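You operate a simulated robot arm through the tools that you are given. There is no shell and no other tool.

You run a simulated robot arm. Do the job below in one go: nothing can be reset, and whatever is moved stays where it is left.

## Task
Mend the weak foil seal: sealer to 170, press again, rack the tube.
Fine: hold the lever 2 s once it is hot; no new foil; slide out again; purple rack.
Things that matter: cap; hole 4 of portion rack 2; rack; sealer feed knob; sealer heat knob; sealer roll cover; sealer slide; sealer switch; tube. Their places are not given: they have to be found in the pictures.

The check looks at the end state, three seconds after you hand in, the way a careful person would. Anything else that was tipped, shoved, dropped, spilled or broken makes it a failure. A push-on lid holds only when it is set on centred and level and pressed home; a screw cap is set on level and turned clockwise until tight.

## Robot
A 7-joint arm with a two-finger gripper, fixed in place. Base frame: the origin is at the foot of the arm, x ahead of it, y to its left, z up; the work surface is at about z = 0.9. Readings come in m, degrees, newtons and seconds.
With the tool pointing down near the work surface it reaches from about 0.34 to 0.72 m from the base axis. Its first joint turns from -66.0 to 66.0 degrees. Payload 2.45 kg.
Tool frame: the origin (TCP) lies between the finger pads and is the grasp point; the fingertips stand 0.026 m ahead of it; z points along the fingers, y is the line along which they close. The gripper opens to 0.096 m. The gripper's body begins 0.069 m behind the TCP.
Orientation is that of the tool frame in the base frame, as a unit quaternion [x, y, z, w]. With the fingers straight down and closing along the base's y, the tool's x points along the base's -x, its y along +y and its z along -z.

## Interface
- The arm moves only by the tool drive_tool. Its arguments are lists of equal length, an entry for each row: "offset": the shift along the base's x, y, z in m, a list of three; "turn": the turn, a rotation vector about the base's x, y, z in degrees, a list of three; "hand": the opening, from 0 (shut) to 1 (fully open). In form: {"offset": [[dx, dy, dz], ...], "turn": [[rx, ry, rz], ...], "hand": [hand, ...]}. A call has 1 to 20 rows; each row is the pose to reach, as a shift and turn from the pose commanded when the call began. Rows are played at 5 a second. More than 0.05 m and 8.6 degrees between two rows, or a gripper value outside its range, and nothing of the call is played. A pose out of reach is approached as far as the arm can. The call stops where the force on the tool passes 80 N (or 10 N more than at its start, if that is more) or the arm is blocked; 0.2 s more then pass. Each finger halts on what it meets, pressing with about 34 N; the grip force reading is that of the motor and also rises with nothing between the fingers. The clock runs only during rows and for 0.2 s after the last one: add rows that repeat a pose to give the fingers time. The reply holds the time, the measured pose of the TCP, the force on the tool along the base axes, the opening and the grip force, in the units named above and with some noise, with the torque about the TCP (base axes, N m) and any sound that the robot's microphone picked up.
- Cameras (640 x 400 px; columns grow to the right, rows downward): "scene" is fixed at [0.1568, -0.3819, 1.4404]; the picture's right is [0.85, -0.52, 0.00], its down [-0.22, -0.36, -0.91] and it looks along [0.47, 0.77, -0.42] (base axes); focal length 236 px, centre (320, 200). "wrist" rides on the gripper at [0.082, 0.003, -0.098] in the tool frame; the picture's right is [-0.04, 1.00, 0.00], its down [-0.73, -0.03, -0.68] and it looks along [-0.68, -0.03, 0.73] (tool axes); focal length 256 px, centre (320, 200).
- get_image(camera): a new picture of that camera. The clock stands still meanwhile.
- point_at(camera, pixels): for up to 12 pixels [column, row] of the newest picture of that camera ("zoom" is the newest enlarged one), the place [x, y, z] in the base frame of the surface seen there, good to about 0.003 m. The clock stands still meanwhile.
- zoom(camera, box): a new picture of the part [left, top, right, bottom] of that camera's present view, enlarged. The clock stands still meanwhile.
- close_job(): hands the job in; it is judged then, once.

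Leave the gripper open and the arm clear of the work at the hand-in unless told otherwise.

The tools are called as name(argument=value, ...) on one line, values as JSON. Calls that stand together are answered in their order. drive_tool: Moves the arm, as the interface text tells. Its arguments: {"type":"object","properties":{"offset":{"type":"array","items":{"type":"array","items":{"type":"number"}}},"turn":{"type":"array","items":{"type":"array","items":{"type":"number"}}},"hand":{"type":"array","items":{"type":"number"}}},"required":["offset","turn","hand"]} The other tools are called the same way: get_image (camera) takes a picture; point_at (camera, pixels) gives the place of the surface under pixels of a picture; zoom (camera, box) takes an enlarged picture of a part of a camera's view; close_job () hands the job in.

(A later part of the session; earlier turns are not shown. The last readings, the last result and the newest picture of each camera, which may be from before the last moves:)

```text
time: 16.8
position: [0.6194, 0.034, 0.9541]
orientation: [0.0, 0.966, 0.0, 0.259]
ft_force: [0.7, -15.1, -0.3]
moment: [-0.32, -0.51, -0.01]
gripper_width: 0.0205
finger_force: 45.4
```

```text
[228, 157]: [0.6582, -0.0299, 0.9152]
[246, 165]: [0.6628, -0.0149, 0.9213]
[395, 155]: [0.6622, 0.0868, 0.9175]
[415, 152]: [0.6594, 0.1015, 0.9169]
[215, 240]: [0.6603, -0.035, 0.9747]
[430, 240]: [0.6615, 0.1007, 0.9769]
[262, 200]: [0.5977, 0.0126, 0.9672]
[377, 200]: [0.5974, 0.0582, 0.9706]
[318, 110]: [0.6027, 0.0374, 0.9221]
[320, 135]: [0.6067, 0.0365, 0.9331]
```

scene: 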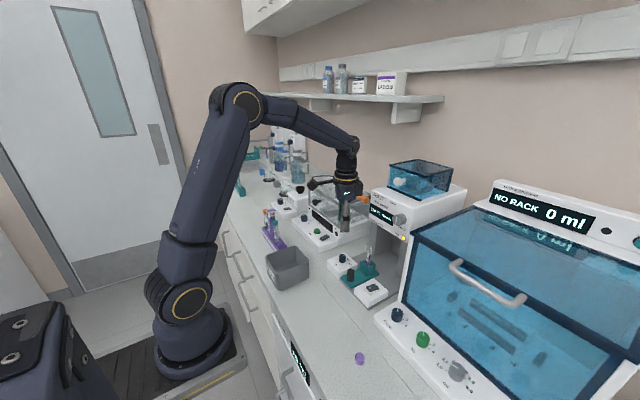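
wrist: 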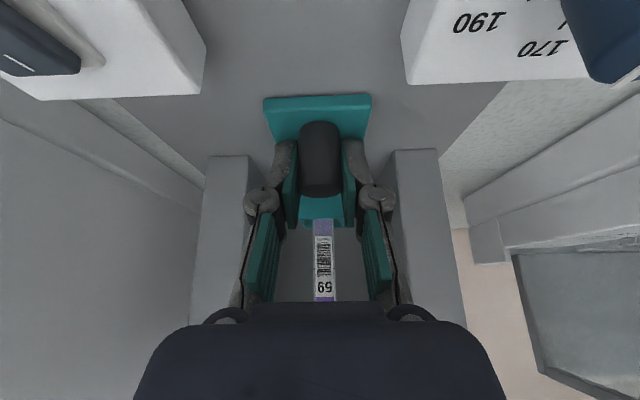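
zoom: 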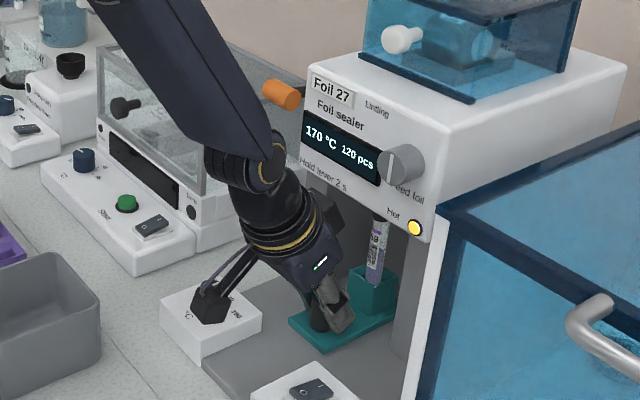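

The uprights start at x 0.66 with 0.10 m between, the knuckles are well clear. Continuing gently.

drive_tool(offset=[[0.004, 0, 0], [0.008, 0, 0], [0.012, 0, 0], [0.016, 0, 0], [0.02, 0, 0]], turn=[[0, 0, 0], [0, 0, 0], [0, 0, 0], [0, 0, 0], [0, 0, 0]], hand=[0.15, 0.15, 0.15, 0.15, 0.15])

zoom(camera="scene", box=[320, 170, 430, 290])

get_image(camera="wrist")

```text
time: 18.0
position: [0.6363, 0.0338, 0.9527]
orientation: [-0.001, 0.967, 0.001, 0.255]
ft_force: [-33.2, -10.9, 12.3]
moment: [-0.27, 0.66, 0.0]
gripper_width: 0.0206
finger_force: 45.0
```

```text
3.33 times, centred on (375, 230) of scene
```

zoom: 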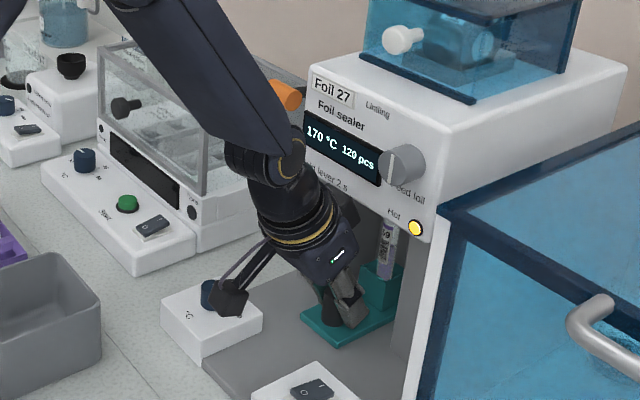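

```text
taken
```

wrist: 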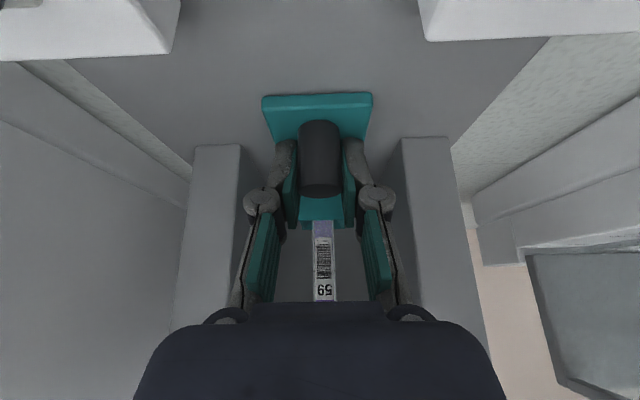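

The slide met its stop: −33 N at x 0.636, a travel of about 0.12 m. I'll ease off, open and retreat backward and up.

drive_tool(offset=[[-0.003, 0, 0], [-0.005, 0, 0], [-0.005, 0, 0], [-0.005, 0, 0], [-0.03, 0, 0.02], [-0.06, 0, 0.05], [-0.09, 0, 0.09], [-0.12, 0, 0.13], [-0.14, 0, 0.17]], turn=[[0, 0, 0], [0, 0, 0], [0, 0, 0], [0, 0, 0], [0, 0, 0], [0, 0, 0], [0, 0, 0], [0, 0, 0], [0, 0, 0]], hand=[0.15, 0.3, 0.45, 0.45, 0.45, 0.45, 0.45, 0.45, 0.45])

get_image(camera="wrist")

zoom(camera="scene", box=[320, 160, 440, 300])

```text
time: 20.0
position: [0.4971, 0.0353, 1.1258]
orientation: [0.0, 0.966, 0.0, 0.258]
ft_force: [-0.1, 0.2, -0.5]
moment: [0.03, 0.03, 0.02]
gripper_width: 0.0432
finger_force: 0.0
```

```text
taken
```

wrist: 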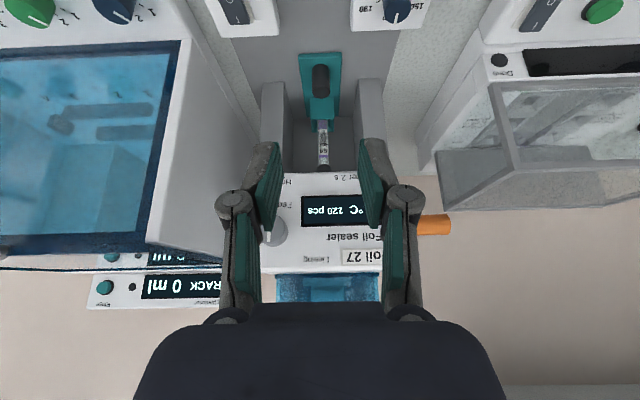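

```text
2.86 times, centred on (380, 230) of scene
```

zoom: 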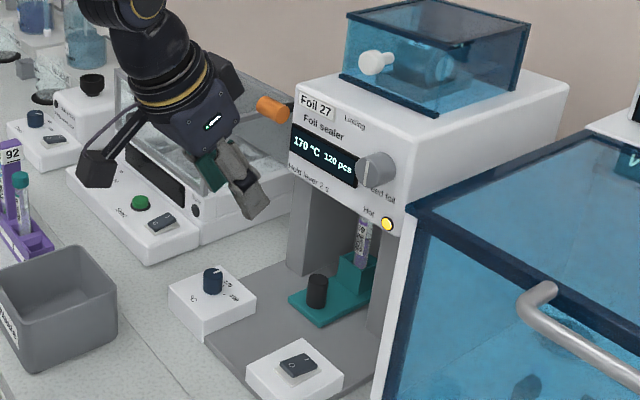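

Slide is in. Next the orange lever, around (0.636, 0.14, 1.12). I'll straighten the hand and rise to look at it from in front.

drive_tool(offset=[[-0.01, 0.02, 0.02], [-0.01, 0.045, 0.04], [-0.01, 0.07, 0.06], [-0.01, 0.09, 0.08], [-0.01, 0.105, 0.1]], turn=[[0, 6, 0], [0, 12, 0], [0, 18, 0], [0, 24, 0], [0, 30, 0]], hand=[0.45, 0.45, 0.45, 0.45, 0.45])

get_image(camera="wrist")

zoom(camera="wrist", box=[240, 140, 400, 240])

zoom(camera="scene", box=[335, 170, 399, 230])

```text
time: 21.2
position: [0.4901, 0.1439, 1.2235]
orientation: [-0.001, 1.0, 0.0, -0.001]
ft_force: [-0.1, -0.2, -0.2]
moment: [0.01, -0.03, -0.01]
gripper_width: 0.0436
finger_force: 0.1
```

```text
taken
```

wrist: 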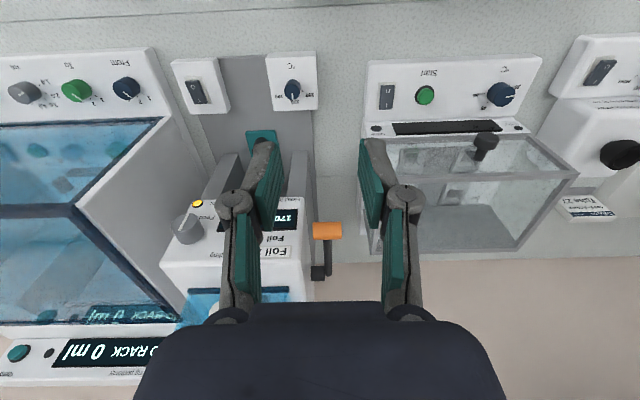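

```text
4.00 times, centred on (320, 190) of wrist
```

zoom: 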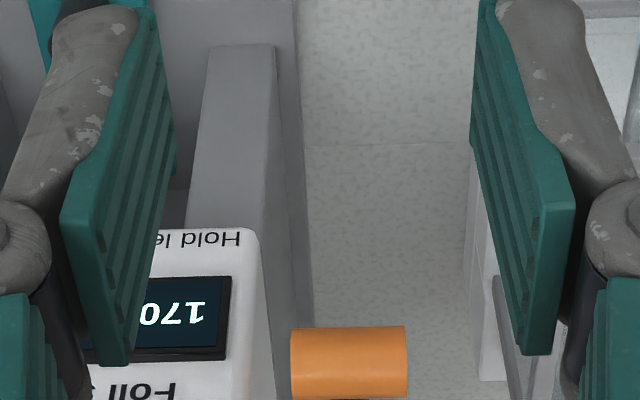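

```text
6.67 times, centred on (367, 200) of scene
```

zoom: 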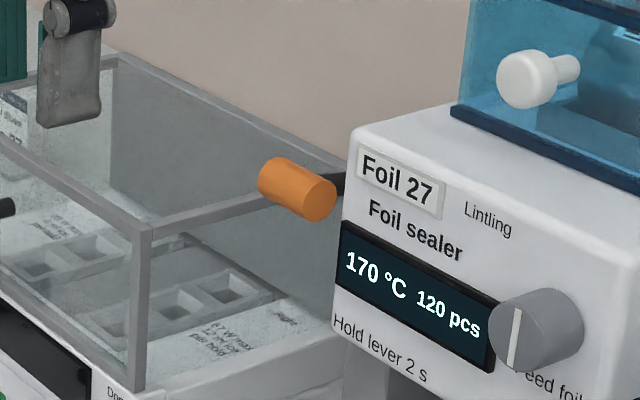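

zoom(camera="wrist", box=[272, 200, 384, 290])

point_at(camera="wrist", pixels=[[327, 225], [327, 235], [314, 229], [341, 229], [329, 250], [329, 270], [317, 272], [305, 245], [375, 225], [440, 195], [390, 185], [378, 258]])

```text
4.44 times, centred on (328, 245) of wrist
```

zoom: 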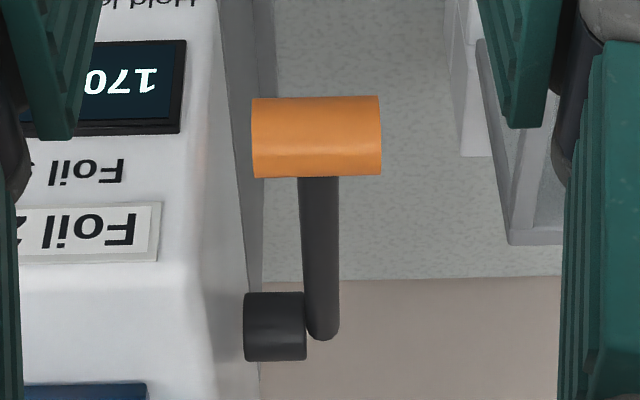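

```text
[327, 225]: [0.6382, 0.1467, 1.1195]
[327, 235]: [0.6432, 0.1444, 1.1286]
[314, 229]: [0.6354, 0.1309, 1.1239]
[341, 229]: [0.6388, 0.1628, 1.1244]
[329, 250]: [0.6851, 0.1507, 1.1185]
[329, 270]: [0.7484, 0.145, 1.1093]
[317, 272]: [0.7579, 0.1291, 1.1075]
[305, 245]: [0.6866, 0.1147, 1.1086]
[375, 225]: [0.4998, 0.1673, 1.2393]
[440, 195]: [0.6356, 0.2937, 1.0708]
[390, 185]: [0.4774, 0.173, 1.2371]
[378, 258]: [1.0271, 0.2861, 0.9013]
```

The lever's orange grip lies along y from 0.131 to 0.163 at (0.645, z 1.116), pivot at about (0.757, 1.10). I'll close the fingers, tilt the hand back 30° and come above the grip.

drive_tool(offset=[[0.0, 0.005, 0], [0.02, 0.0095, 0], [0.05, 0.0095, -0.01], [0.08, 0.0095, -0.02], [0.11, 0.0095, -0.03], [0.13, 0.0095, -0.045], [0.13, 0.0095, -0.045]], turn=[[0, -6, 0], [0, -12, 0], [0, -18, 0], [0, -24, 0], [0, -30, 0], [0, -30, 0], [0, -30, 0]], hand=[0.3, 0.15, 0, 0, 0, 0, 0])

get_image(camera="wrist")

zoom(camera="scene", box=[320, 150, 432, 250])

```text
time: 22.8
position: [0.6221, 0.1501, 1.179]
orientation: [0.0, 0.966, -0.001, 0.258]
ft_force: [0.1, -0.3, -0.7]
moment: [0.0, 0.05, 0.0]
gripper_width: 0.0003
finger_force: 29.1
```

```text
taken
```

wrist: 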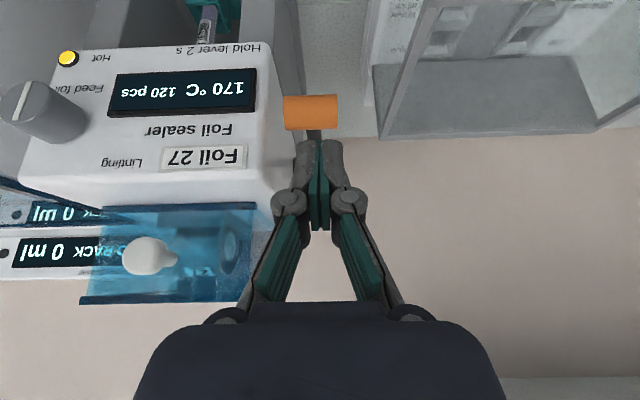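

```text
4.00 times, centred on (376, 200) of scene
```

zoom: 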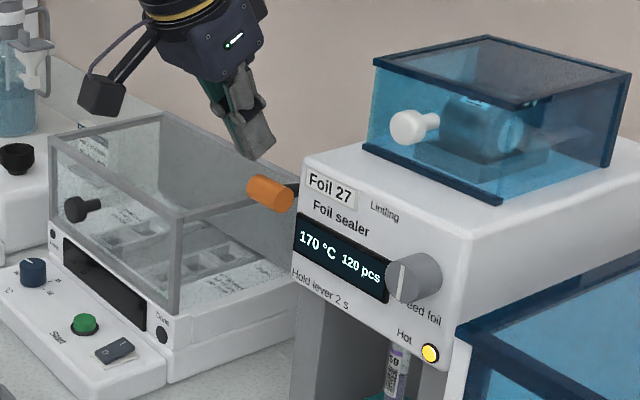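

The closed tips are above the grip. I'll press down slowly along the lever's arc, first a short bit to feel it.

drive_tool(offset=[[0.002, 0, -0.015], [0.003, 0, -0.028], [0.0035, 0, -0.038]], turn=[[0, 0, 0], [0, 0, 0], [0, 0, 0]], hand=[0, 0, 0])

get_image(camera="wrist")

zoom(camera="scene", box=[320, 150, 432, 250])

```text
time: 23.6
position: [0.6237, 0.1502, 1.1404]
orientation: [0.0, 0.966, 0.0, 0.259]
ft_force: [-2.8, 0.9, 1.1]
moment: [0.04, 0.05, 0.01]
gripper_width: 0.0059
finger_force: 28.4
```

```text
taken
```

wrist: 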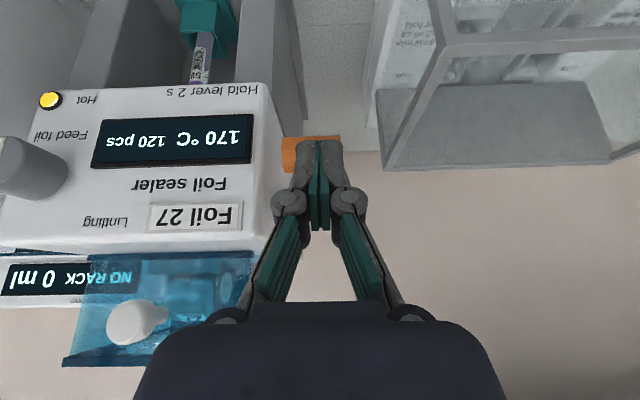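

```text
4.00 times, centred on (376, 200) of scene
```

zoom: 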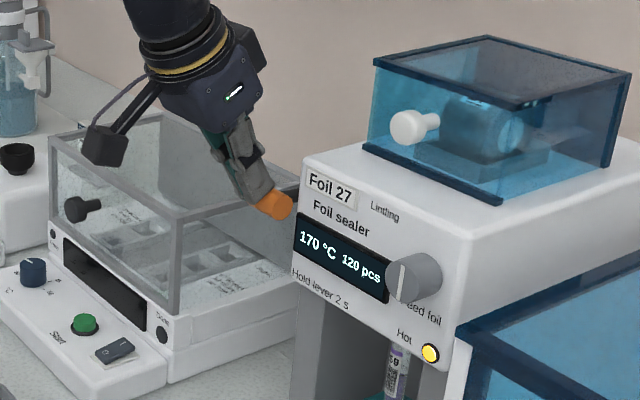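

Light contact (about 3 N). Continuing down the arc.

drive_tool(offset=[[0.001, 0, -0.01], [0.0025, 0, -0.02], [0.004, 0, -0.03], [0.006, 0, -0.038]], turn=[[0, 0, 0], [0, 0, 0], [0, 0, 0], [0, 0, 0]], hand=[0, 0, 0, 0])

get_image(camera="wrist")

zoom(camera="scene", box=[320, 150, 432, 250])

```text
time: 24.6
position: [0.6304, 0.1508, 1.1007]
orientation: [0.0, 0.966, 0.0, 0.259]
ft_force: [-3.2, -1.2, 2.0]
moment: [-0.02, 0.07, -0.05]
gripper_width: 0.006
finger_force: 28.5
```

```text
taken
```

wrist: 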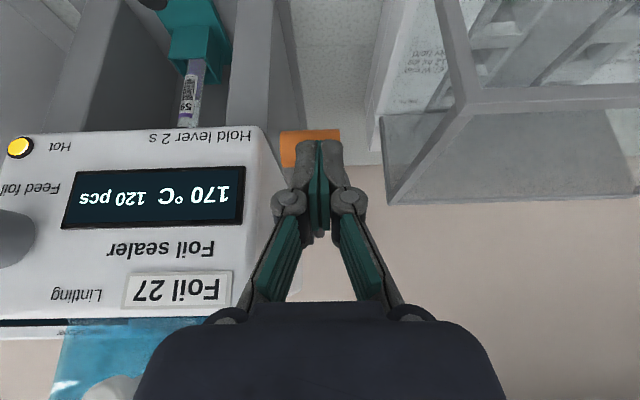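

```text
4.00 times, centred on (376, 200) of scene
```

zoom: 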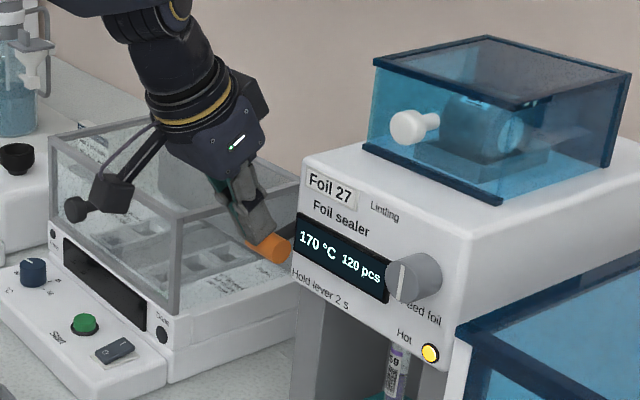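

The lever follows freely (2–3 N). Continuing down the arc in small steps, looking for the stop.

drive_tool(offset=[[0.002, 0, -0.007], [0.004, 0, -0.014], [0.0065, 0, -0.021], [0.009, 0, -0.027]], turn=[[0, 0, 0], [0, 0, 0], [0, 0, 0], [0, 0, 0]], hand=[0, 0, 0, 0])

get_image(camera="wrist")

zoom(camera="scene", box=[320, 150, 432, 250])

```text
time: 25.6
position: [0.6403, 0.1513, 1.0745]
orientation: [-0.002, 0.966, 0.002, 0.259]
ft_force: [-4.2, 1.3, 2.5]
moment: [0.04, 0.02, 0.03]
gripper_width: 0.0061
finger_force: 28.3
```

```text
taken
```

wrist: 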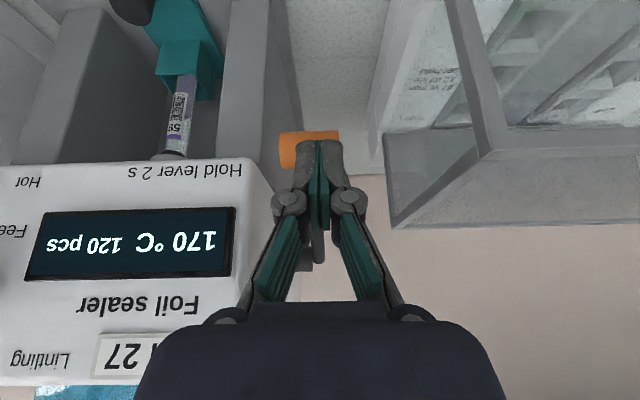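

```text
4.00 times, centred on (376, 200) of scene
```

zoom: 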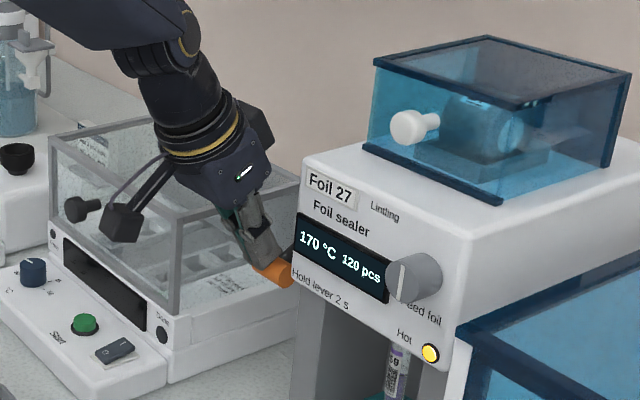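

No stop yet; force only 4 N. I continue along the arc, shifted 4 mm away from the sealer side for clearance.

drive_tool(offset=[[0.004, 0.001, -0.006], [0.008, 0.002, -0.012], [0.013, 0.003, -0.018], [0.018, 0.004, -0.024]], turn=[[0, 0, 0], [0, 0, 0], [0, 0, 0], [0, 0, 0]], hand=[0, 0, 0, 0])

get_image(camera="wrist")

zoom(camera="scene", box=[320, 150, 432, 250])

```text
time: 26.6
position: [0.6589, 0.1536, 1.0517]
orientation: [0.0, 0.966, 0.0, 0.258]
ft_force: [-3.3, 0.7, 2.6]
moment: [0.04, 0.1, -0.01]
gripper_width: 0.006
finger_force: 28.1
```

```text
taken
```

wrist: 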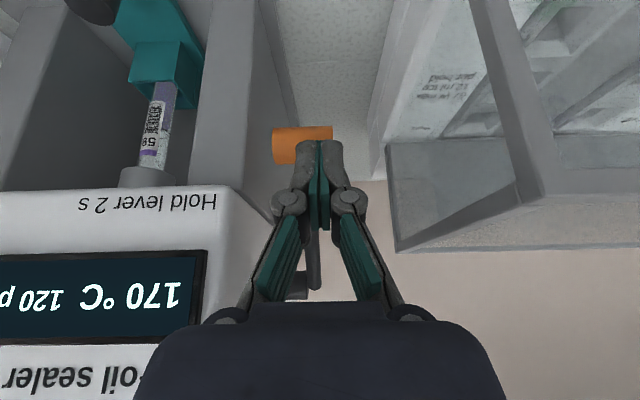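

```text
4.00 times, centred on (376, 200) of scene
```

zoom: 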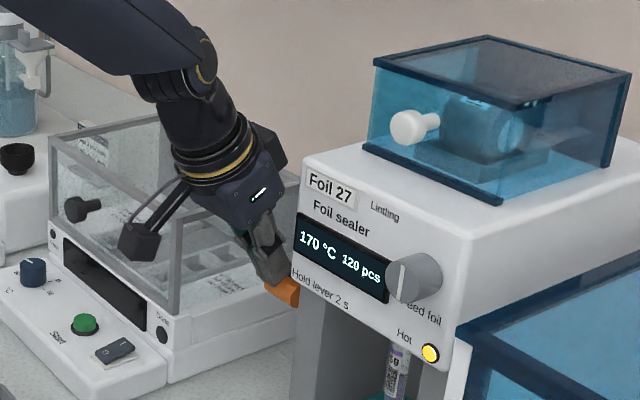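

The lever keeps moving easily, now about 45° down. I'll measure the grip's actual place and the sealer's side face before going further.

point_at(camera="wrist", pixels=[[285, 145], [275, 145], [322, 133], [300, 285], [314, 280], [232, 230], [245, 200], [145, 180], [145, 170], [395, 240]])

zoom(camera="wrist", box=[80, 60, 240, 220])

zoom(camera="scene", box=[360, 205, 424, 255])

```text
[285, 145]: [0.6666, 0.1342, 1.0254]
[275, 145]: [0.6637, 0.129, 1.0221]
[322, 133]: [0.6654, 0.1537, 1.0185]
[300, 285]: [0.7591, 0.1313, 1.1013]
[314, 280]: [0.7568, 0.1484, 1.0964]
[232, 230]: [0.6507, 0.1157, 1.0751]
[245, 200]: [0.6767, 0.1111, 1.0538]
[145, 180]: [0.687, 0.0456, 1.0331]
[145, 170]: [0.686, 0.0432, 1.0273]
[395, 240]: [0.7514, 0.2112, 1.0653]
```

```text
2.50 times, centred on (160, 140) of wrist
```

zoom: 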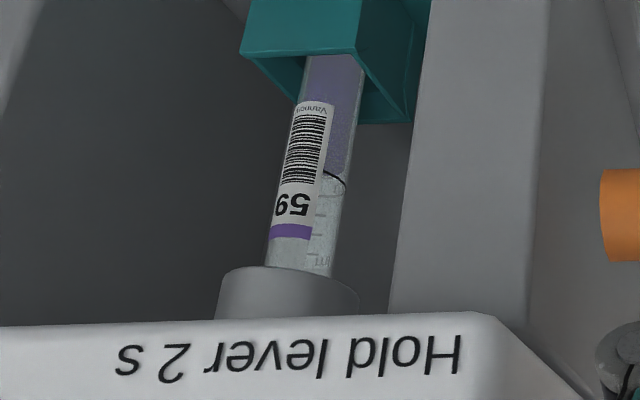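

```text
8.00 times, centred on (392, 230) of scene
```

zoom: 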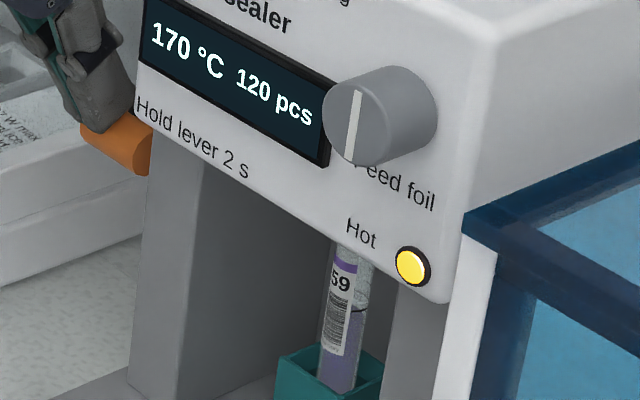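

The press head has come down to about the tube's rim (z ≈ 1.03). I'll press a little further, tilting with the lever, to feel the stop.

drive_tool(offset=[[0.003, 0.001, -0.005], [0.0065, 0.001, -0.011], [0.0095, 0.001, -0.016]], turn=[[0, -3.5, 0], [0, -7, 0], [0, -10, 0]], hand=[0, 0, 0])

zoom(camera="wrist", box=[80, 60, 400, 260])

zoom(camera="scene", box=[340, 180, 436, 260])

```text
time: 27.4
position: [0.6656, 0.1544, 1.0363]
orientation: [0.0, 0.939, 0.001, 0.343]
ft_force: [-29.0, -3.0, 22.5]
moment: [-0.05, 0.25, -0.11]
gripper_width: 0.006
finger_force: 28.2
```

```text
2.00 times, centred on (240, 160) of wrist
```

zoom: 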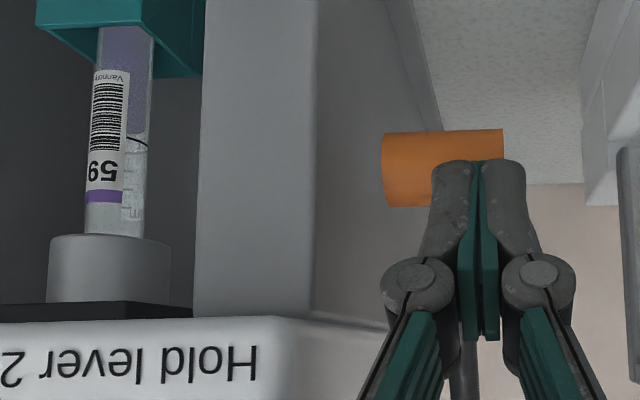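

```text
5.00 times, centred on (388, 220) of scene
```

zoom: 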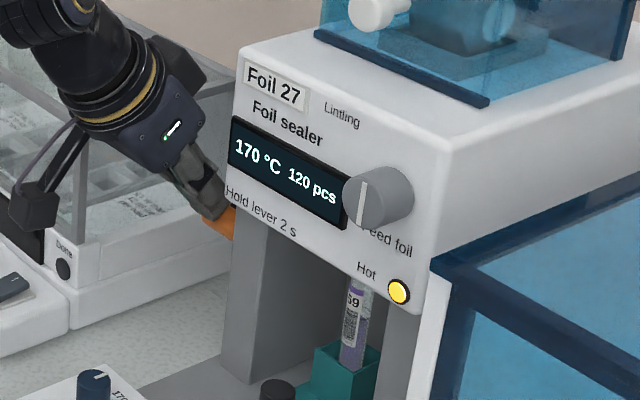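

The lever is at its stop (force rose to about 37 N) and Hot is still lit. Holding here for a bit over 2 s.

drive_tool(offset=[[0, 0, 0], [0, 0, 0], [0, 0, 0], [0, 0, 0], [0, 0, 0], [0, 0, 0], [0, 0, 0], [0, 0, 0], [0, 0, 0], [0, 0, 0]], turn=[[0, 0, 0], [0, 0, 0], [0, 0, 0], [0, 0, 0], [0, 0, 0], [0, 0, 0], [0, 0, 0], [0, 0, 0], [0, 0, 0], [0, 0, 0]], hand=[0, 0, 0, 0, 0, 0, 0, 0, 0, 0])

zoom(camera="scene", box=[340, 180, 436, 260])

```text
time: 29.6
position: [0.6652, 0.1544, 1.0377]
orientation: [0.0, 0.939, 0.001, 0.343]
ft_force: [-34.9, 2.0, 28.7]
moment: [0.02, 0.35, 0.0]
gripper_width: 0.006
finger_force: 28.2
```

```text
5.00 times, centred on (388, 220) of scene
```

zoom: 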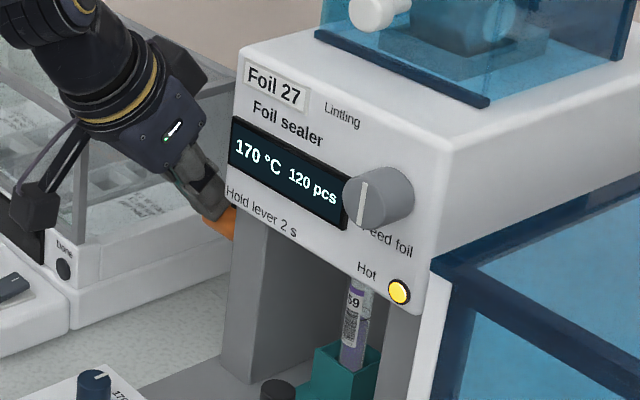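

Held 2.2 s at the stop at 170 °C. Now I raise the tips along the same arc and let the lever come up with them.

drive_tool(offset=[[-0.005, -0.001, 0.008], [-0.01, -0.001, 0.016], [-0.019, -0.003, 0.028], [-0.028, -0.003, 0.04], [-0.033, -0.003, 0.055], [-0.038, -0.003, 0.072], [-0.042, -0.003, 0.09], [-0.045, -0.003, 0.108], [-0.047, -0.003, 0.125], [-0.049, -0.003, 0.143], [-0.055, -0.003, 0.165], [-0.06, -0.003, 0.19]], turn=[[0, 5, 0], [0, 10, 0], [0, 10, 0], [0, 10, 0], [0, 10, 0], [0, 10, 0], [0, 10, 0], [0, 10, 0], [0, 10, 0], [0, 10, 0], [0, 10, 0], [0, 10, 0]], hand=[0, 0, 0, 0, 0, 0, 0, 0, 0, 0, 0, 0])

get_image(camera="wrist")

zoom(camera="scene", box=[320, 150, 432, 280])

```text
time: 32.2
position: [0.6066, 0.154, 1.2247]
orientation: [0.0, 0.966, 0.001, 0.258]
ft_force: [-1.3, -0.5, 0.7]
moment: [-0.03, 0.02, -0.03]
gripper_width: 0.0003
finger_force: 28.9
```

```text
taken
```

wrist: 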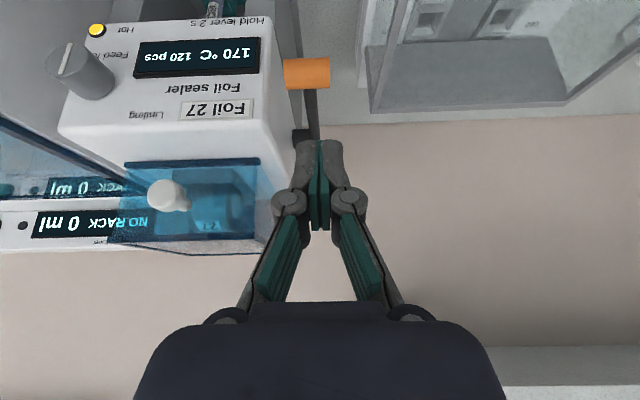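

```text
3.08 times, centred on (376, 215) of scene
```

zoom: 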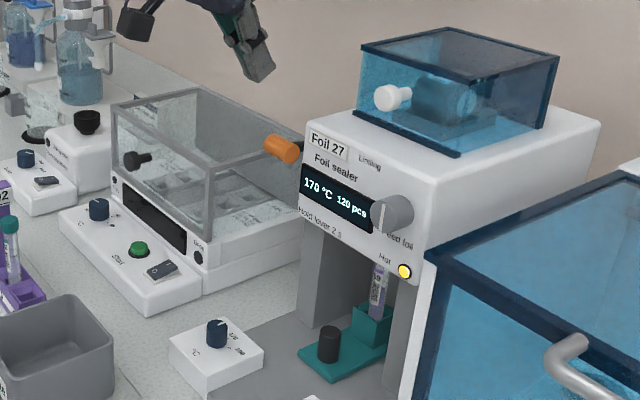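

The lever is back up, foil count still 120. Returning in front of the slide with the hand open to 0.45.

drive_tool(offset=[[-0.04, -0.01, 0], [-0.075, -0.04, -0.01], [-0.1, -0.075, -0.03], [-0.106, -0.105, -0.06], [-0.106, -0.1165, -0.1], [-0.106, -0.1165, -0.102]], turn=[[0, 0, 0], [0, 0, 0], [0, 0, 0], [0, 0, 0], [0, 0, 0], [0, 0, 0]], hand=[0.45, 0.45, 0.45, 0.45, 0.45, 0.45])

get_image(camera="wrist")

zoom(camera="wrist", box=[256, 40, 384, 190])

point_at(camera="wrist", pixels=[[320, 75], [321, 90], [308, 82], [334, 82], [322, 125]])

```text
time: 33.6
position: [0.5012, 0.0371, 1.1242]
orientation: [0.0, 0.966, 0.001, 0.26]
ft_force: [0.9, -0.7, -0.1]
moment: [0.0, -0.04, 0.01]
gripper_width: 0.0432
finger_force: 0.0
```

```text
taken
```

wrist: 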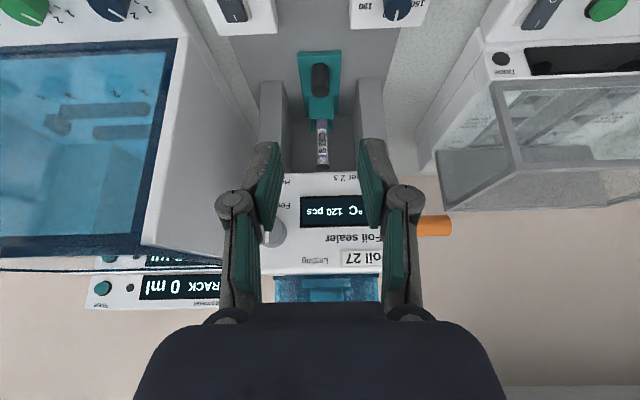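

```text
2.67 times, centred on (320, 115) of wrist
```

zoom: 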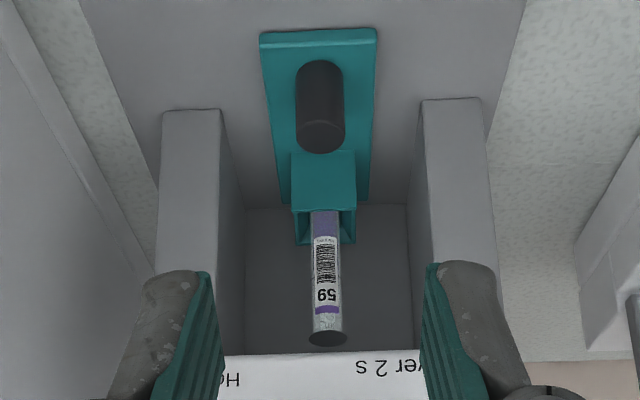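

```text
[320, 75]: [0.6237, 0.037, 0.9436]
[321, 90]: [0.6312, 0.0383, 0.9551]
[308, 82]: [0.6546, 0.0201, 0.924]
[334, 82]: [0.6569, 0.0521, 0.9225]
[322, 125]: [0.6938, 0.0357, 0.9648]
```

Handle now at about (0.634, 0.037). Moving in on it and closing.

drive_tool(offset=[[0.02, 0.001, -0.04], [0.05, 0.001, -0.08], [0.08, 0.001, -0.12], [0.109, 0.001, -0.15], [0.127, 0.001, -0.165], [0.134, 0.001, -0.17], [0.134, 0.001, -0.17], [0.134, 0.001, -0.17], [0.134, 0.001, -0.17], [0.134, 0.001, -0.17]], turn=[[0, 0, 0], [0, 0, 0], [0, 0, 0], [0, 0, 0], [0, 0, 0], [0, 0, 0], [0, 0, 0], [0, 0, 0], [0, 0, 0], [0, 0, 0]], hand=[0.45, 0.45, 0.45, 0.45, 0.45, 0.45, 0.3, 0.15, 0.15, 0.15])

get_image(camera="wrist")

```text
time: 35.8
position: [0.6367, 0.0352, 0.9527]
orientation: [0.001, 0.966, -0.001, 0.259]
ft_force: [0.5, -14.7, -0.9]
moment: [-0.3, -0.18, 0.06]
gripper_width: 0.0206
finger_force: 44.9
```

```text
taken
```

wrist: 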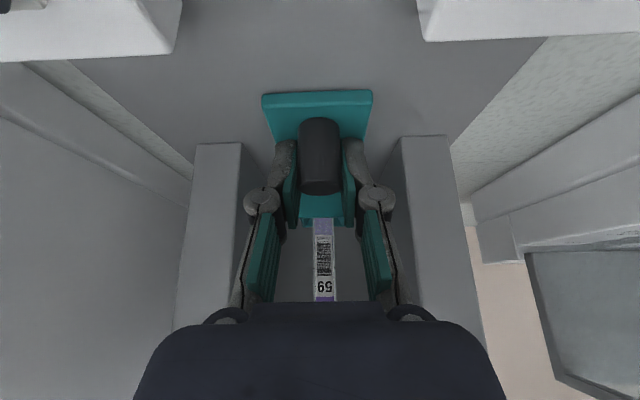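

Gripped again. Pulling the slide out smoothly by about 0.12 m.

drive_tool(offset=[[-0.004, -0.001, 0], [-0.012, -0.001, 0], [-0.022, -0.002, 0], [-0.033, -0.002, 0], [-0.044, -0.002, 0], [-0.055, -0.002, 0], [-0.066, -0.002, 0], [-0.077, -0.002, 0], [-0.088, -0.002, 0], [-0.099, -0.002, 0], [-0.108, -0.002, 0], [-0.114, -0.002, 0], [-0.118, -0.002, 0], [-0.12, -0.002, 0]], turn=[[0, 0, 0], [0, 0, 0], [0, 0, 0], [0, 0, 0], [0, 0, 0], [0, 0, 0], [0, 0, 0], [0, 0, 0], [0, 0, 0], [0, 0, 0], [0, 0, 0], [0, 0, 0], [0, 0, 0], [0, 0, 0]], hand=[0.15, 0.15, 0.15, 0.15, 0.15, 0.15, 0.15, 0.15, 0.15, 0.15, 0.15, 0.15, 0.15, 0.15])

get_image(camera="wrist")

zoom(camera="scene", box=[310, 170, 430, 310])

```text
time: 38.8
position: [0.5206, 0.0343, 0.9538]
orientation: [0.001, 0.965, 0.001, 0.264]
ft_force: [41.0, -16.7, -19.8]
moment: [-0.28, -0.9, 0.13]
gripper_width: 0.0206
finger_force: 45.0
```

```text
taken
```

wrist: 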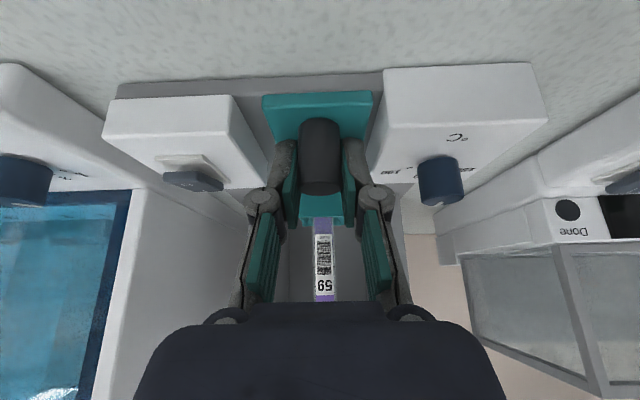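

```text
2.86 times, centred on (370, 240) of scene
```

zoom: 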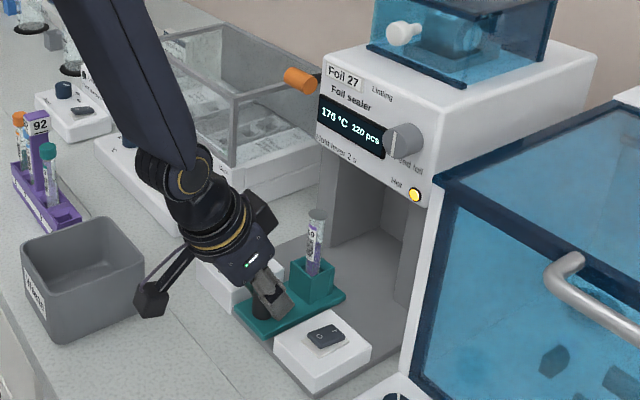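

The slide is at its outer stop (41 N). The display looks like 170 or 176, so I'll zoom on it before letting go.

zoom(camera="scene", box=[360, 200, 424, 240])

zoom(camera="wrist", box=[370, 120, 498, 220])

```text
10.00 times, centred on (392, 220) of scene
```

zoom: 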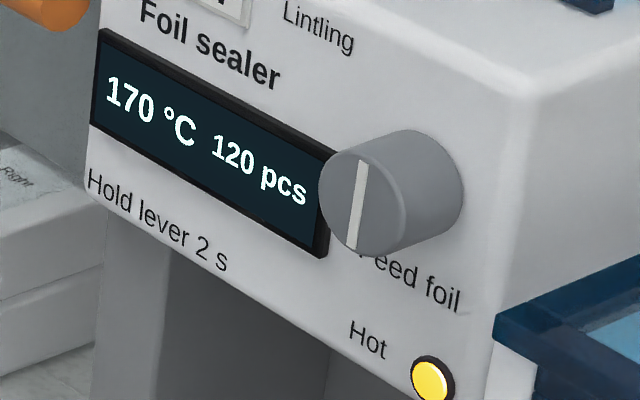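

```text
4.00 times, centred on (434, 170) of wrist
```

zoom: 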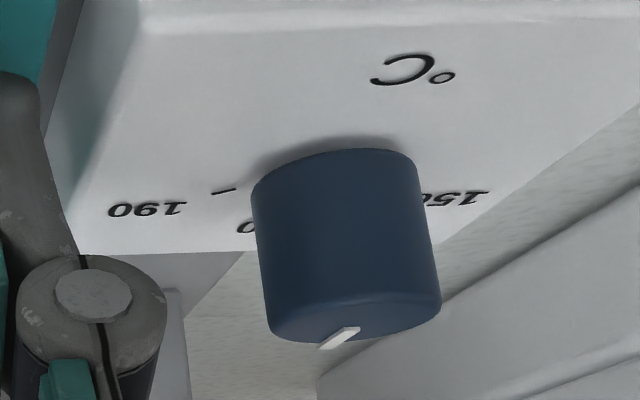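

It reads 170 °C, knob at 170. Easing the pull, opening, and backing off along the tool axis, then taking stock of tube and sealer.

drive_tool(offset=[[0.002, 0, 0], [0.003, 0, 0], [0.003, 0, 0], [0.003, 0, 0], [-0.012, 0, 0.026], [-0.027, 0, 0.052], [-0.042, 0, 0.08], [-0.057, 0, 0.11], [-0.07, 0, 0.14]], turn=[[0, 0, 0], [0, 0, 0], [0, 0, 0], [0, 0, 0], [0, 0, 0], [0, 0, 0], [0, 0, 0], [0, 0, 0], [0, 0, 0]], hand=[0.15, 0.3, 0.45, 0.45, 0.45, 0.45, 0.45, 0.45, 0.45])

zoom(camera="scene", box=[360, 200, 424, 240])

zoom(camera="scene", box=[345, 225, 395, 295])

get_image(camera="wrist")

```text
time: 40.8
position: [0.4471, 0.0361, 1.094]
orientation: [0.0, 0.966, 0.001, 0.258]
ft_force: [0.6, 0.0, 0.0]
moment: [0.0, -0.04, -0.01]
gripper_width: 0.0432
finger_force: 0.1
```

```text
10.00 times, centred on (392, 220) of scene
```

zoom: 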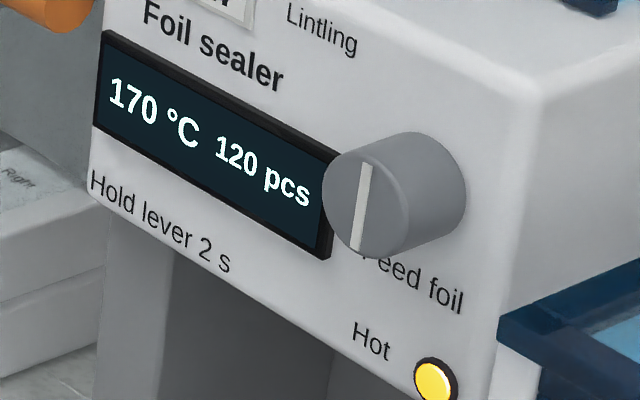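

```text
5.71 times, centred on (370, 260) of scene
```

zoom: 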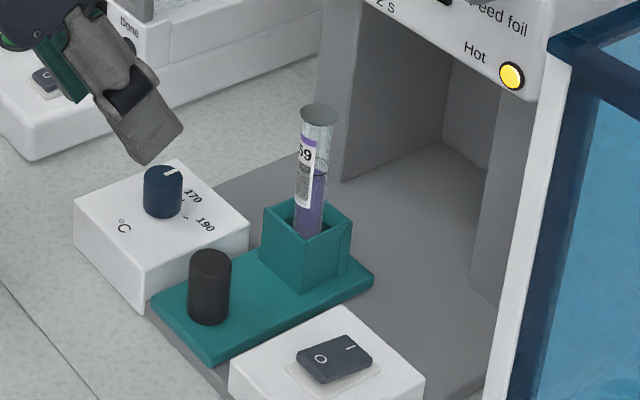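

```text
taken
```

wrist: 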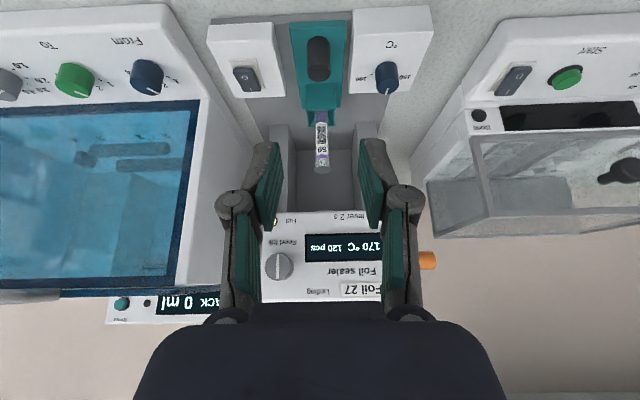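

The sealer is exactly where it was and the slide is out. I'll inspect the tube's foil.

zoom(camera="scene", box=[358, 232, 382, 270])

zoom(camera="wrist", box=[290, 100, 354, 184])

point_at(camera="wrist", pixels=[[322, 172], [322, 165], [315, 168], [329, 168], [321, 140], [321, 122]])

point_at(camera="scene", pixels=[[370, 245], [373, 245], [368, 246], [370, 258], [369, 263]])

```text
10.53 times, centred on (370, 251) of scene
```

zoom: 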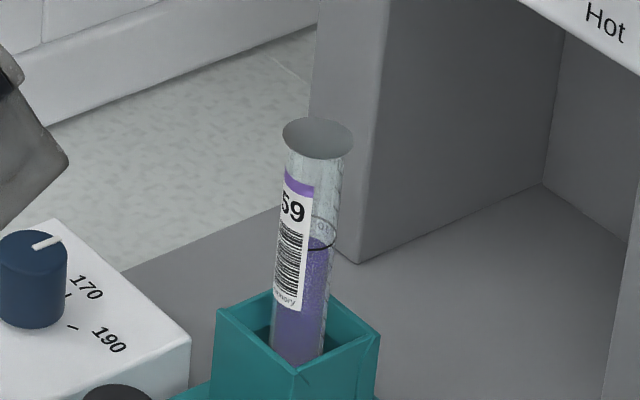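

```text
4.76 times, centred on (322, 142) of wrist
```

zoom: 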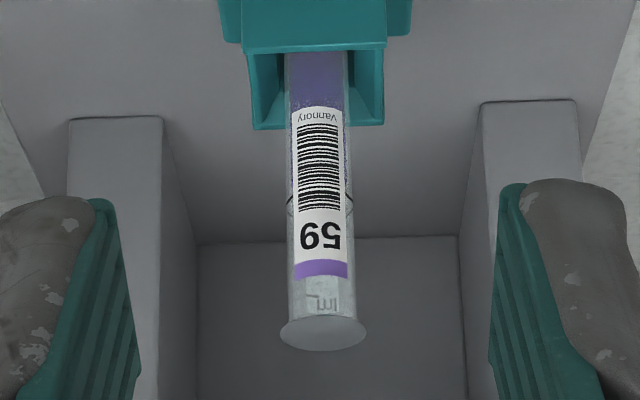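

```text
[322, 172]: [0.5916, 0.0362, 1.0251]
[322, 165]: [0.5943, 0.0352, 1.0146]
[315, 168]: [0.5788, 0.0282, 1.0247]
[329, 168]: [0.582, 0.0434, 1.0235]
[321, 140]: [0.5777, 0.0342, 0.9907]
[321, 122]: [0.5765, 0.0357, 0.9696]
```

```text
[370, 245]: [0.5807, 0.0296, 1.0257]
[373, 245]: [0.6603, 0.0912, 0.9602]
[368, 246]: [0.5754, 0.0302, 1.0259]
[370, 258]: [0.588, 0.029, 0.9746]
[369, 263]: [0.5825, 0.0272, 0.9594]
```

The foil disc is pressed flat on the rim, centred about (0.585, 0.036), top z 1.026. Before taking the tube I'll look at the rack from above: rise, move left, tilt the camera down.

drive_tool(offset=[[-0.01, 0.02, 0.03], [-0.02, 0.05, 0.06], [-0.03, 0.085, 0.08], [-0.04, 0.12, 0.09], [-0.055, 0.155, 0.09], [-0.065, 0.19, 0.09], [-0.076, 0.225, 0.09], [-0.076, 0.245, 0.09]], turn=[[0, 7, 0], [0, 14, 0], [0, 21, 0], [0, 28, 0], [0, 35, 0], [0, 42, 0], [0, 49, 0], [0, 55, 0]], hand=[0.45, 0.45, 0.45, 0.45, 0.45, 0.45, 0.45, 0.45])

get_image(camera="wrist")

get_image(camera="scene")

```text
time: 42.6
position: [0.3695, 0.2825, 1.1833]
orientation: [0.001, 0.976, 0.001, -0.217]
ft_force: [0.2, -0.4, 0.7]
moment: [0.01, -0.01, -0.01]
gripper_width: 0.0428
finger_force: 0.0
```

```text
taken
```

wrist: 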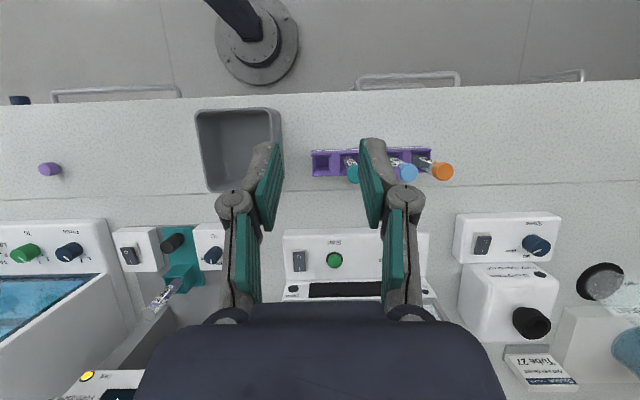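

```text
taken
```

scene: 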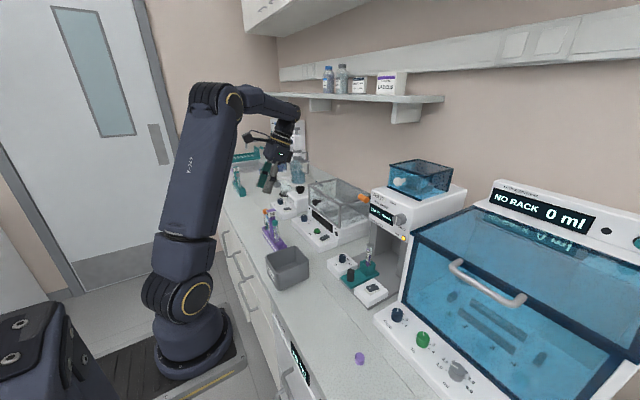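

The rack is in view; hole 4 at about (320,163). Zooming and measuring it.

zoom(camera="wrist", box=[280, 130, 376, 190])

point_at(camera="zoom", pixels=[[205, 140], [345, 125], [205, 310], [230, 160], [315, 150], [235, 290], [320, 280], [380, 140], [340, 210], [480, 290]])

point_at(camera="wrist", pixels=[[353, 174], [408, 172], [442, 171], [430, 152], [313, 152], [313, 174], [275, 115], [278, 150], [208, 120], [272, 190], [392, 160]])

```text
6.67 times, centred on (328, 160) of wrist
```

zoom: 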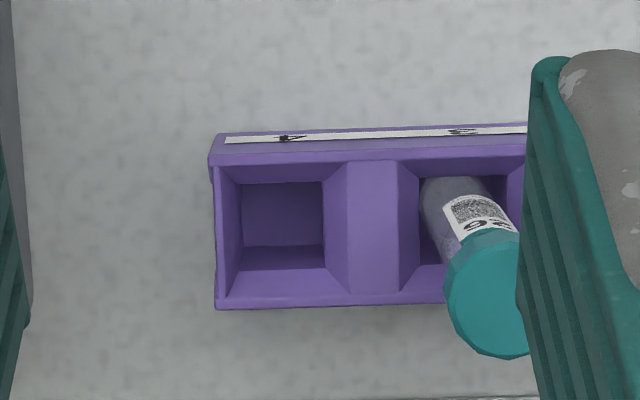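

```text
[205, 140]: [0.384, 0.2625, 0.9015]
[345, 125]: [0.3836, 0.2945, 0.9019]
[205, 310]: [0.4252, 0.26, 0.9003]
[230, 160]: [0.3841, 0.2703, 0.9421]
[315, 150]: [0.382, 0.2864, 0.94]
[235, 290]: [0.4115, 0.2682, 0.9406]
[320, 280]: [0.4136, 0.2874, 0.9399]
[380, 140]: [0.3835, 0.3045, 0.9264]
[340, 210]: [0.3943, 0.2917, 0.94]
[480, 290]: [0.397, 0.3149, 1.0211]
```

```text
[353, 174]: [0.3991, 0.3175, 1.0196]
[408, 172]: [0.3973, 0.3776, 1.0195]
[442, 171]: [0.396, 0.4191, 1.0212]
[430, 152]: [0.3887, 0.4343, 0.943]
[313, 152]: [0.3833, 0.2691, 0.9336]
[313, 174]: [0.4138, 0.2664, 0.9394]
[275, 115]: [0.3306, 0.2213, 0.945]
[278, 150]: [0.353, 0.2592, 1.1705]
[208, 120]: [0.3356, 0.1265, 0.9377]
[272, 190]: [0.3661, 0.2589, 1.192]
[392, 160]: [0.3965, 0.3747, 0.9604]
```

Rack top is z 0.94, centreline x ≈ 0.398. More points for hole 4's centre in y.

point_at(camera="zoom", pixels=[[283, 215], [245, 215], [322, 215], [283, 186], [283, 243], [214, 225], [218, 225], [228, 225], [346, 225], [398, 225], [418, 225], [283, 300]])

```text
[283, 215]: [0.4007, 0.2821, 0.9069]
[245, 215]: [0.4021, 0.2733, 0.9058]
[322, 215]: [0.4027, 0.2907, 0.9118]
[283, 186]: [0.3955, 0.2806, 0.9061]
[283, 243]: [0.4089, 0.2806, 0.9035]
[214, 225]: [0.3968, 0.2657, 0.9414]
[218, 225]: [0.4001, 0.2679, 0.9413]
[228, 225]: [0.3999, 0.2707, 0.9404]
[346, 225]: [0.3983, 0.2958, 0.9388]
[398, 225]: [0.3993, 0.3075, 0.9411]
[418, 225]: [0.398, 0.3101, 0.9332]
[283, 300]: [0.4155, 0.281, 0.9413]
```

Hole 4's centre is about (0.399, 0.282), rack top 0.94, floor 0.905. Now back to the sealer: go above the tube with the hand tilted back 15°, fingers open 0.05.

drive_tool(offset=[[0.02, -0.03, 0], [0.045, -0.06, 0], [0.07, -0.09, 0], [0.095, -0.12, 0], [0.12, -0.15, 0], [0.14, -0.185, 0], [0.155, -0.215, -0.02], [0.16, -0.2438, -0.05], [0.175, -0.2438, -0.075], [0.188, -0.2438, -0.0928], [0.188, -0.2438, -0.0928]], turn=[[0, -4, 0], [0, -8, 0], [0, -13, 0], [0, -18, 0], [0, -23, 0], [0, -28, 0], [0, -33, 0], [0, -38, 0], [0, -40, 0], [0, -40, 0], [0, -40, 0]], hand=[0.5, 0.5, 0.5, 0.5, 0.5, 0.5, 0.5, 0.5, 0.5, 0.5, 0.5])

get_image(camera="wrist")

zoom(camera="scene", box=[310, 170, 430, 310])

zoom(camera="wrist", box=[272, 40, 368, 160])

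```text
time: 45.0
position: [0.5581, 0.0358, 1.0889]
orientation: [0.0, 0.992, 0.0, 0.13]
ft_force: [1.0, -0.7, 0.1]
moment: [0.01, 0.01, -0.01]
gripper_width: 0.048
finger_force: 0.0
```

```text
taken
```

wrist: 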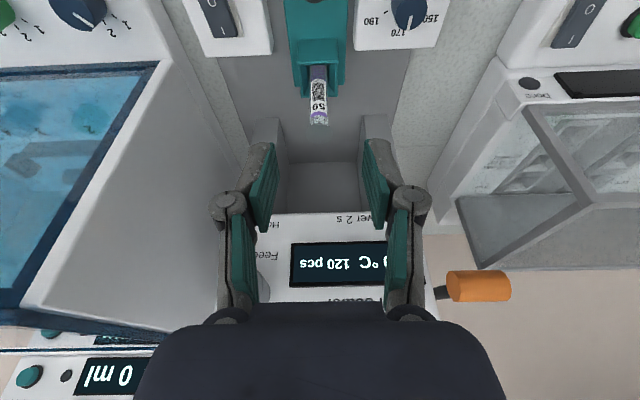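

```text
2.86 times, centred on (370, 240) of scene
```

zoom: 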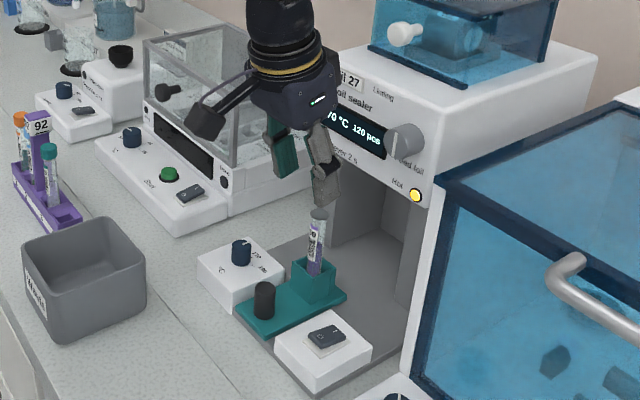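

```text
3.33 times, centred on (320, 100) of wrist
```

zoom: 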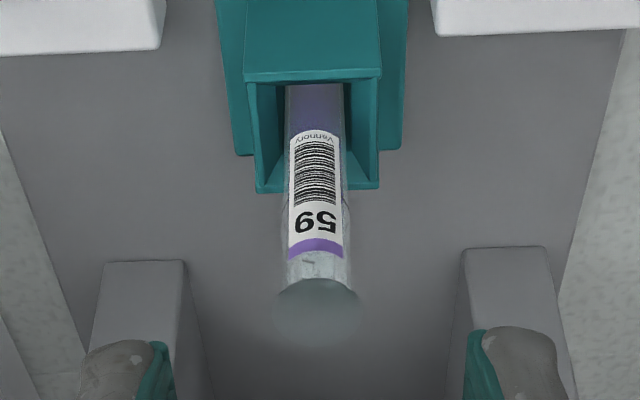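

Good alignment. I'll take a few precise points on the foil disc and the holder rim before descending.

point_at(camera="zoom", pixels=[[318, 310], [278, 305], [356, 305], [318, 288], [318, 338], [318, 240], [318, 140], [262, 75], [370, 75], [268, 188], [368, 185], [310, 75]])

```text
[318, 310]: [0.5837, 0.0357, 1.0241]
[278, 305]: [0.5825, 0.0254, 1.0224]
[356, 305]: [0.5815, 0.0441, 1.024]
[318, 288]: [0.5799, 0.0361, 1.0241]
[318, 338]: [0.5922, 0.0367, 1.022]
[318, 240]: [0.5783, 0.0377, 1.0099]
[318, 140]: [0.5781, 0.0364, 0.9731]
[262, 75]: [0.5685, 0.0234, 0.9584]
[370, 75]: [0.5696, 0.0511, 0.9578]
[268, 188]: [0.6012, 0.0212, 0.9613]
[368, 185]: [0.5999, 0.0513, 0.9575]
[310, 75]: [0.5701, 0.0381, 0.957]
```

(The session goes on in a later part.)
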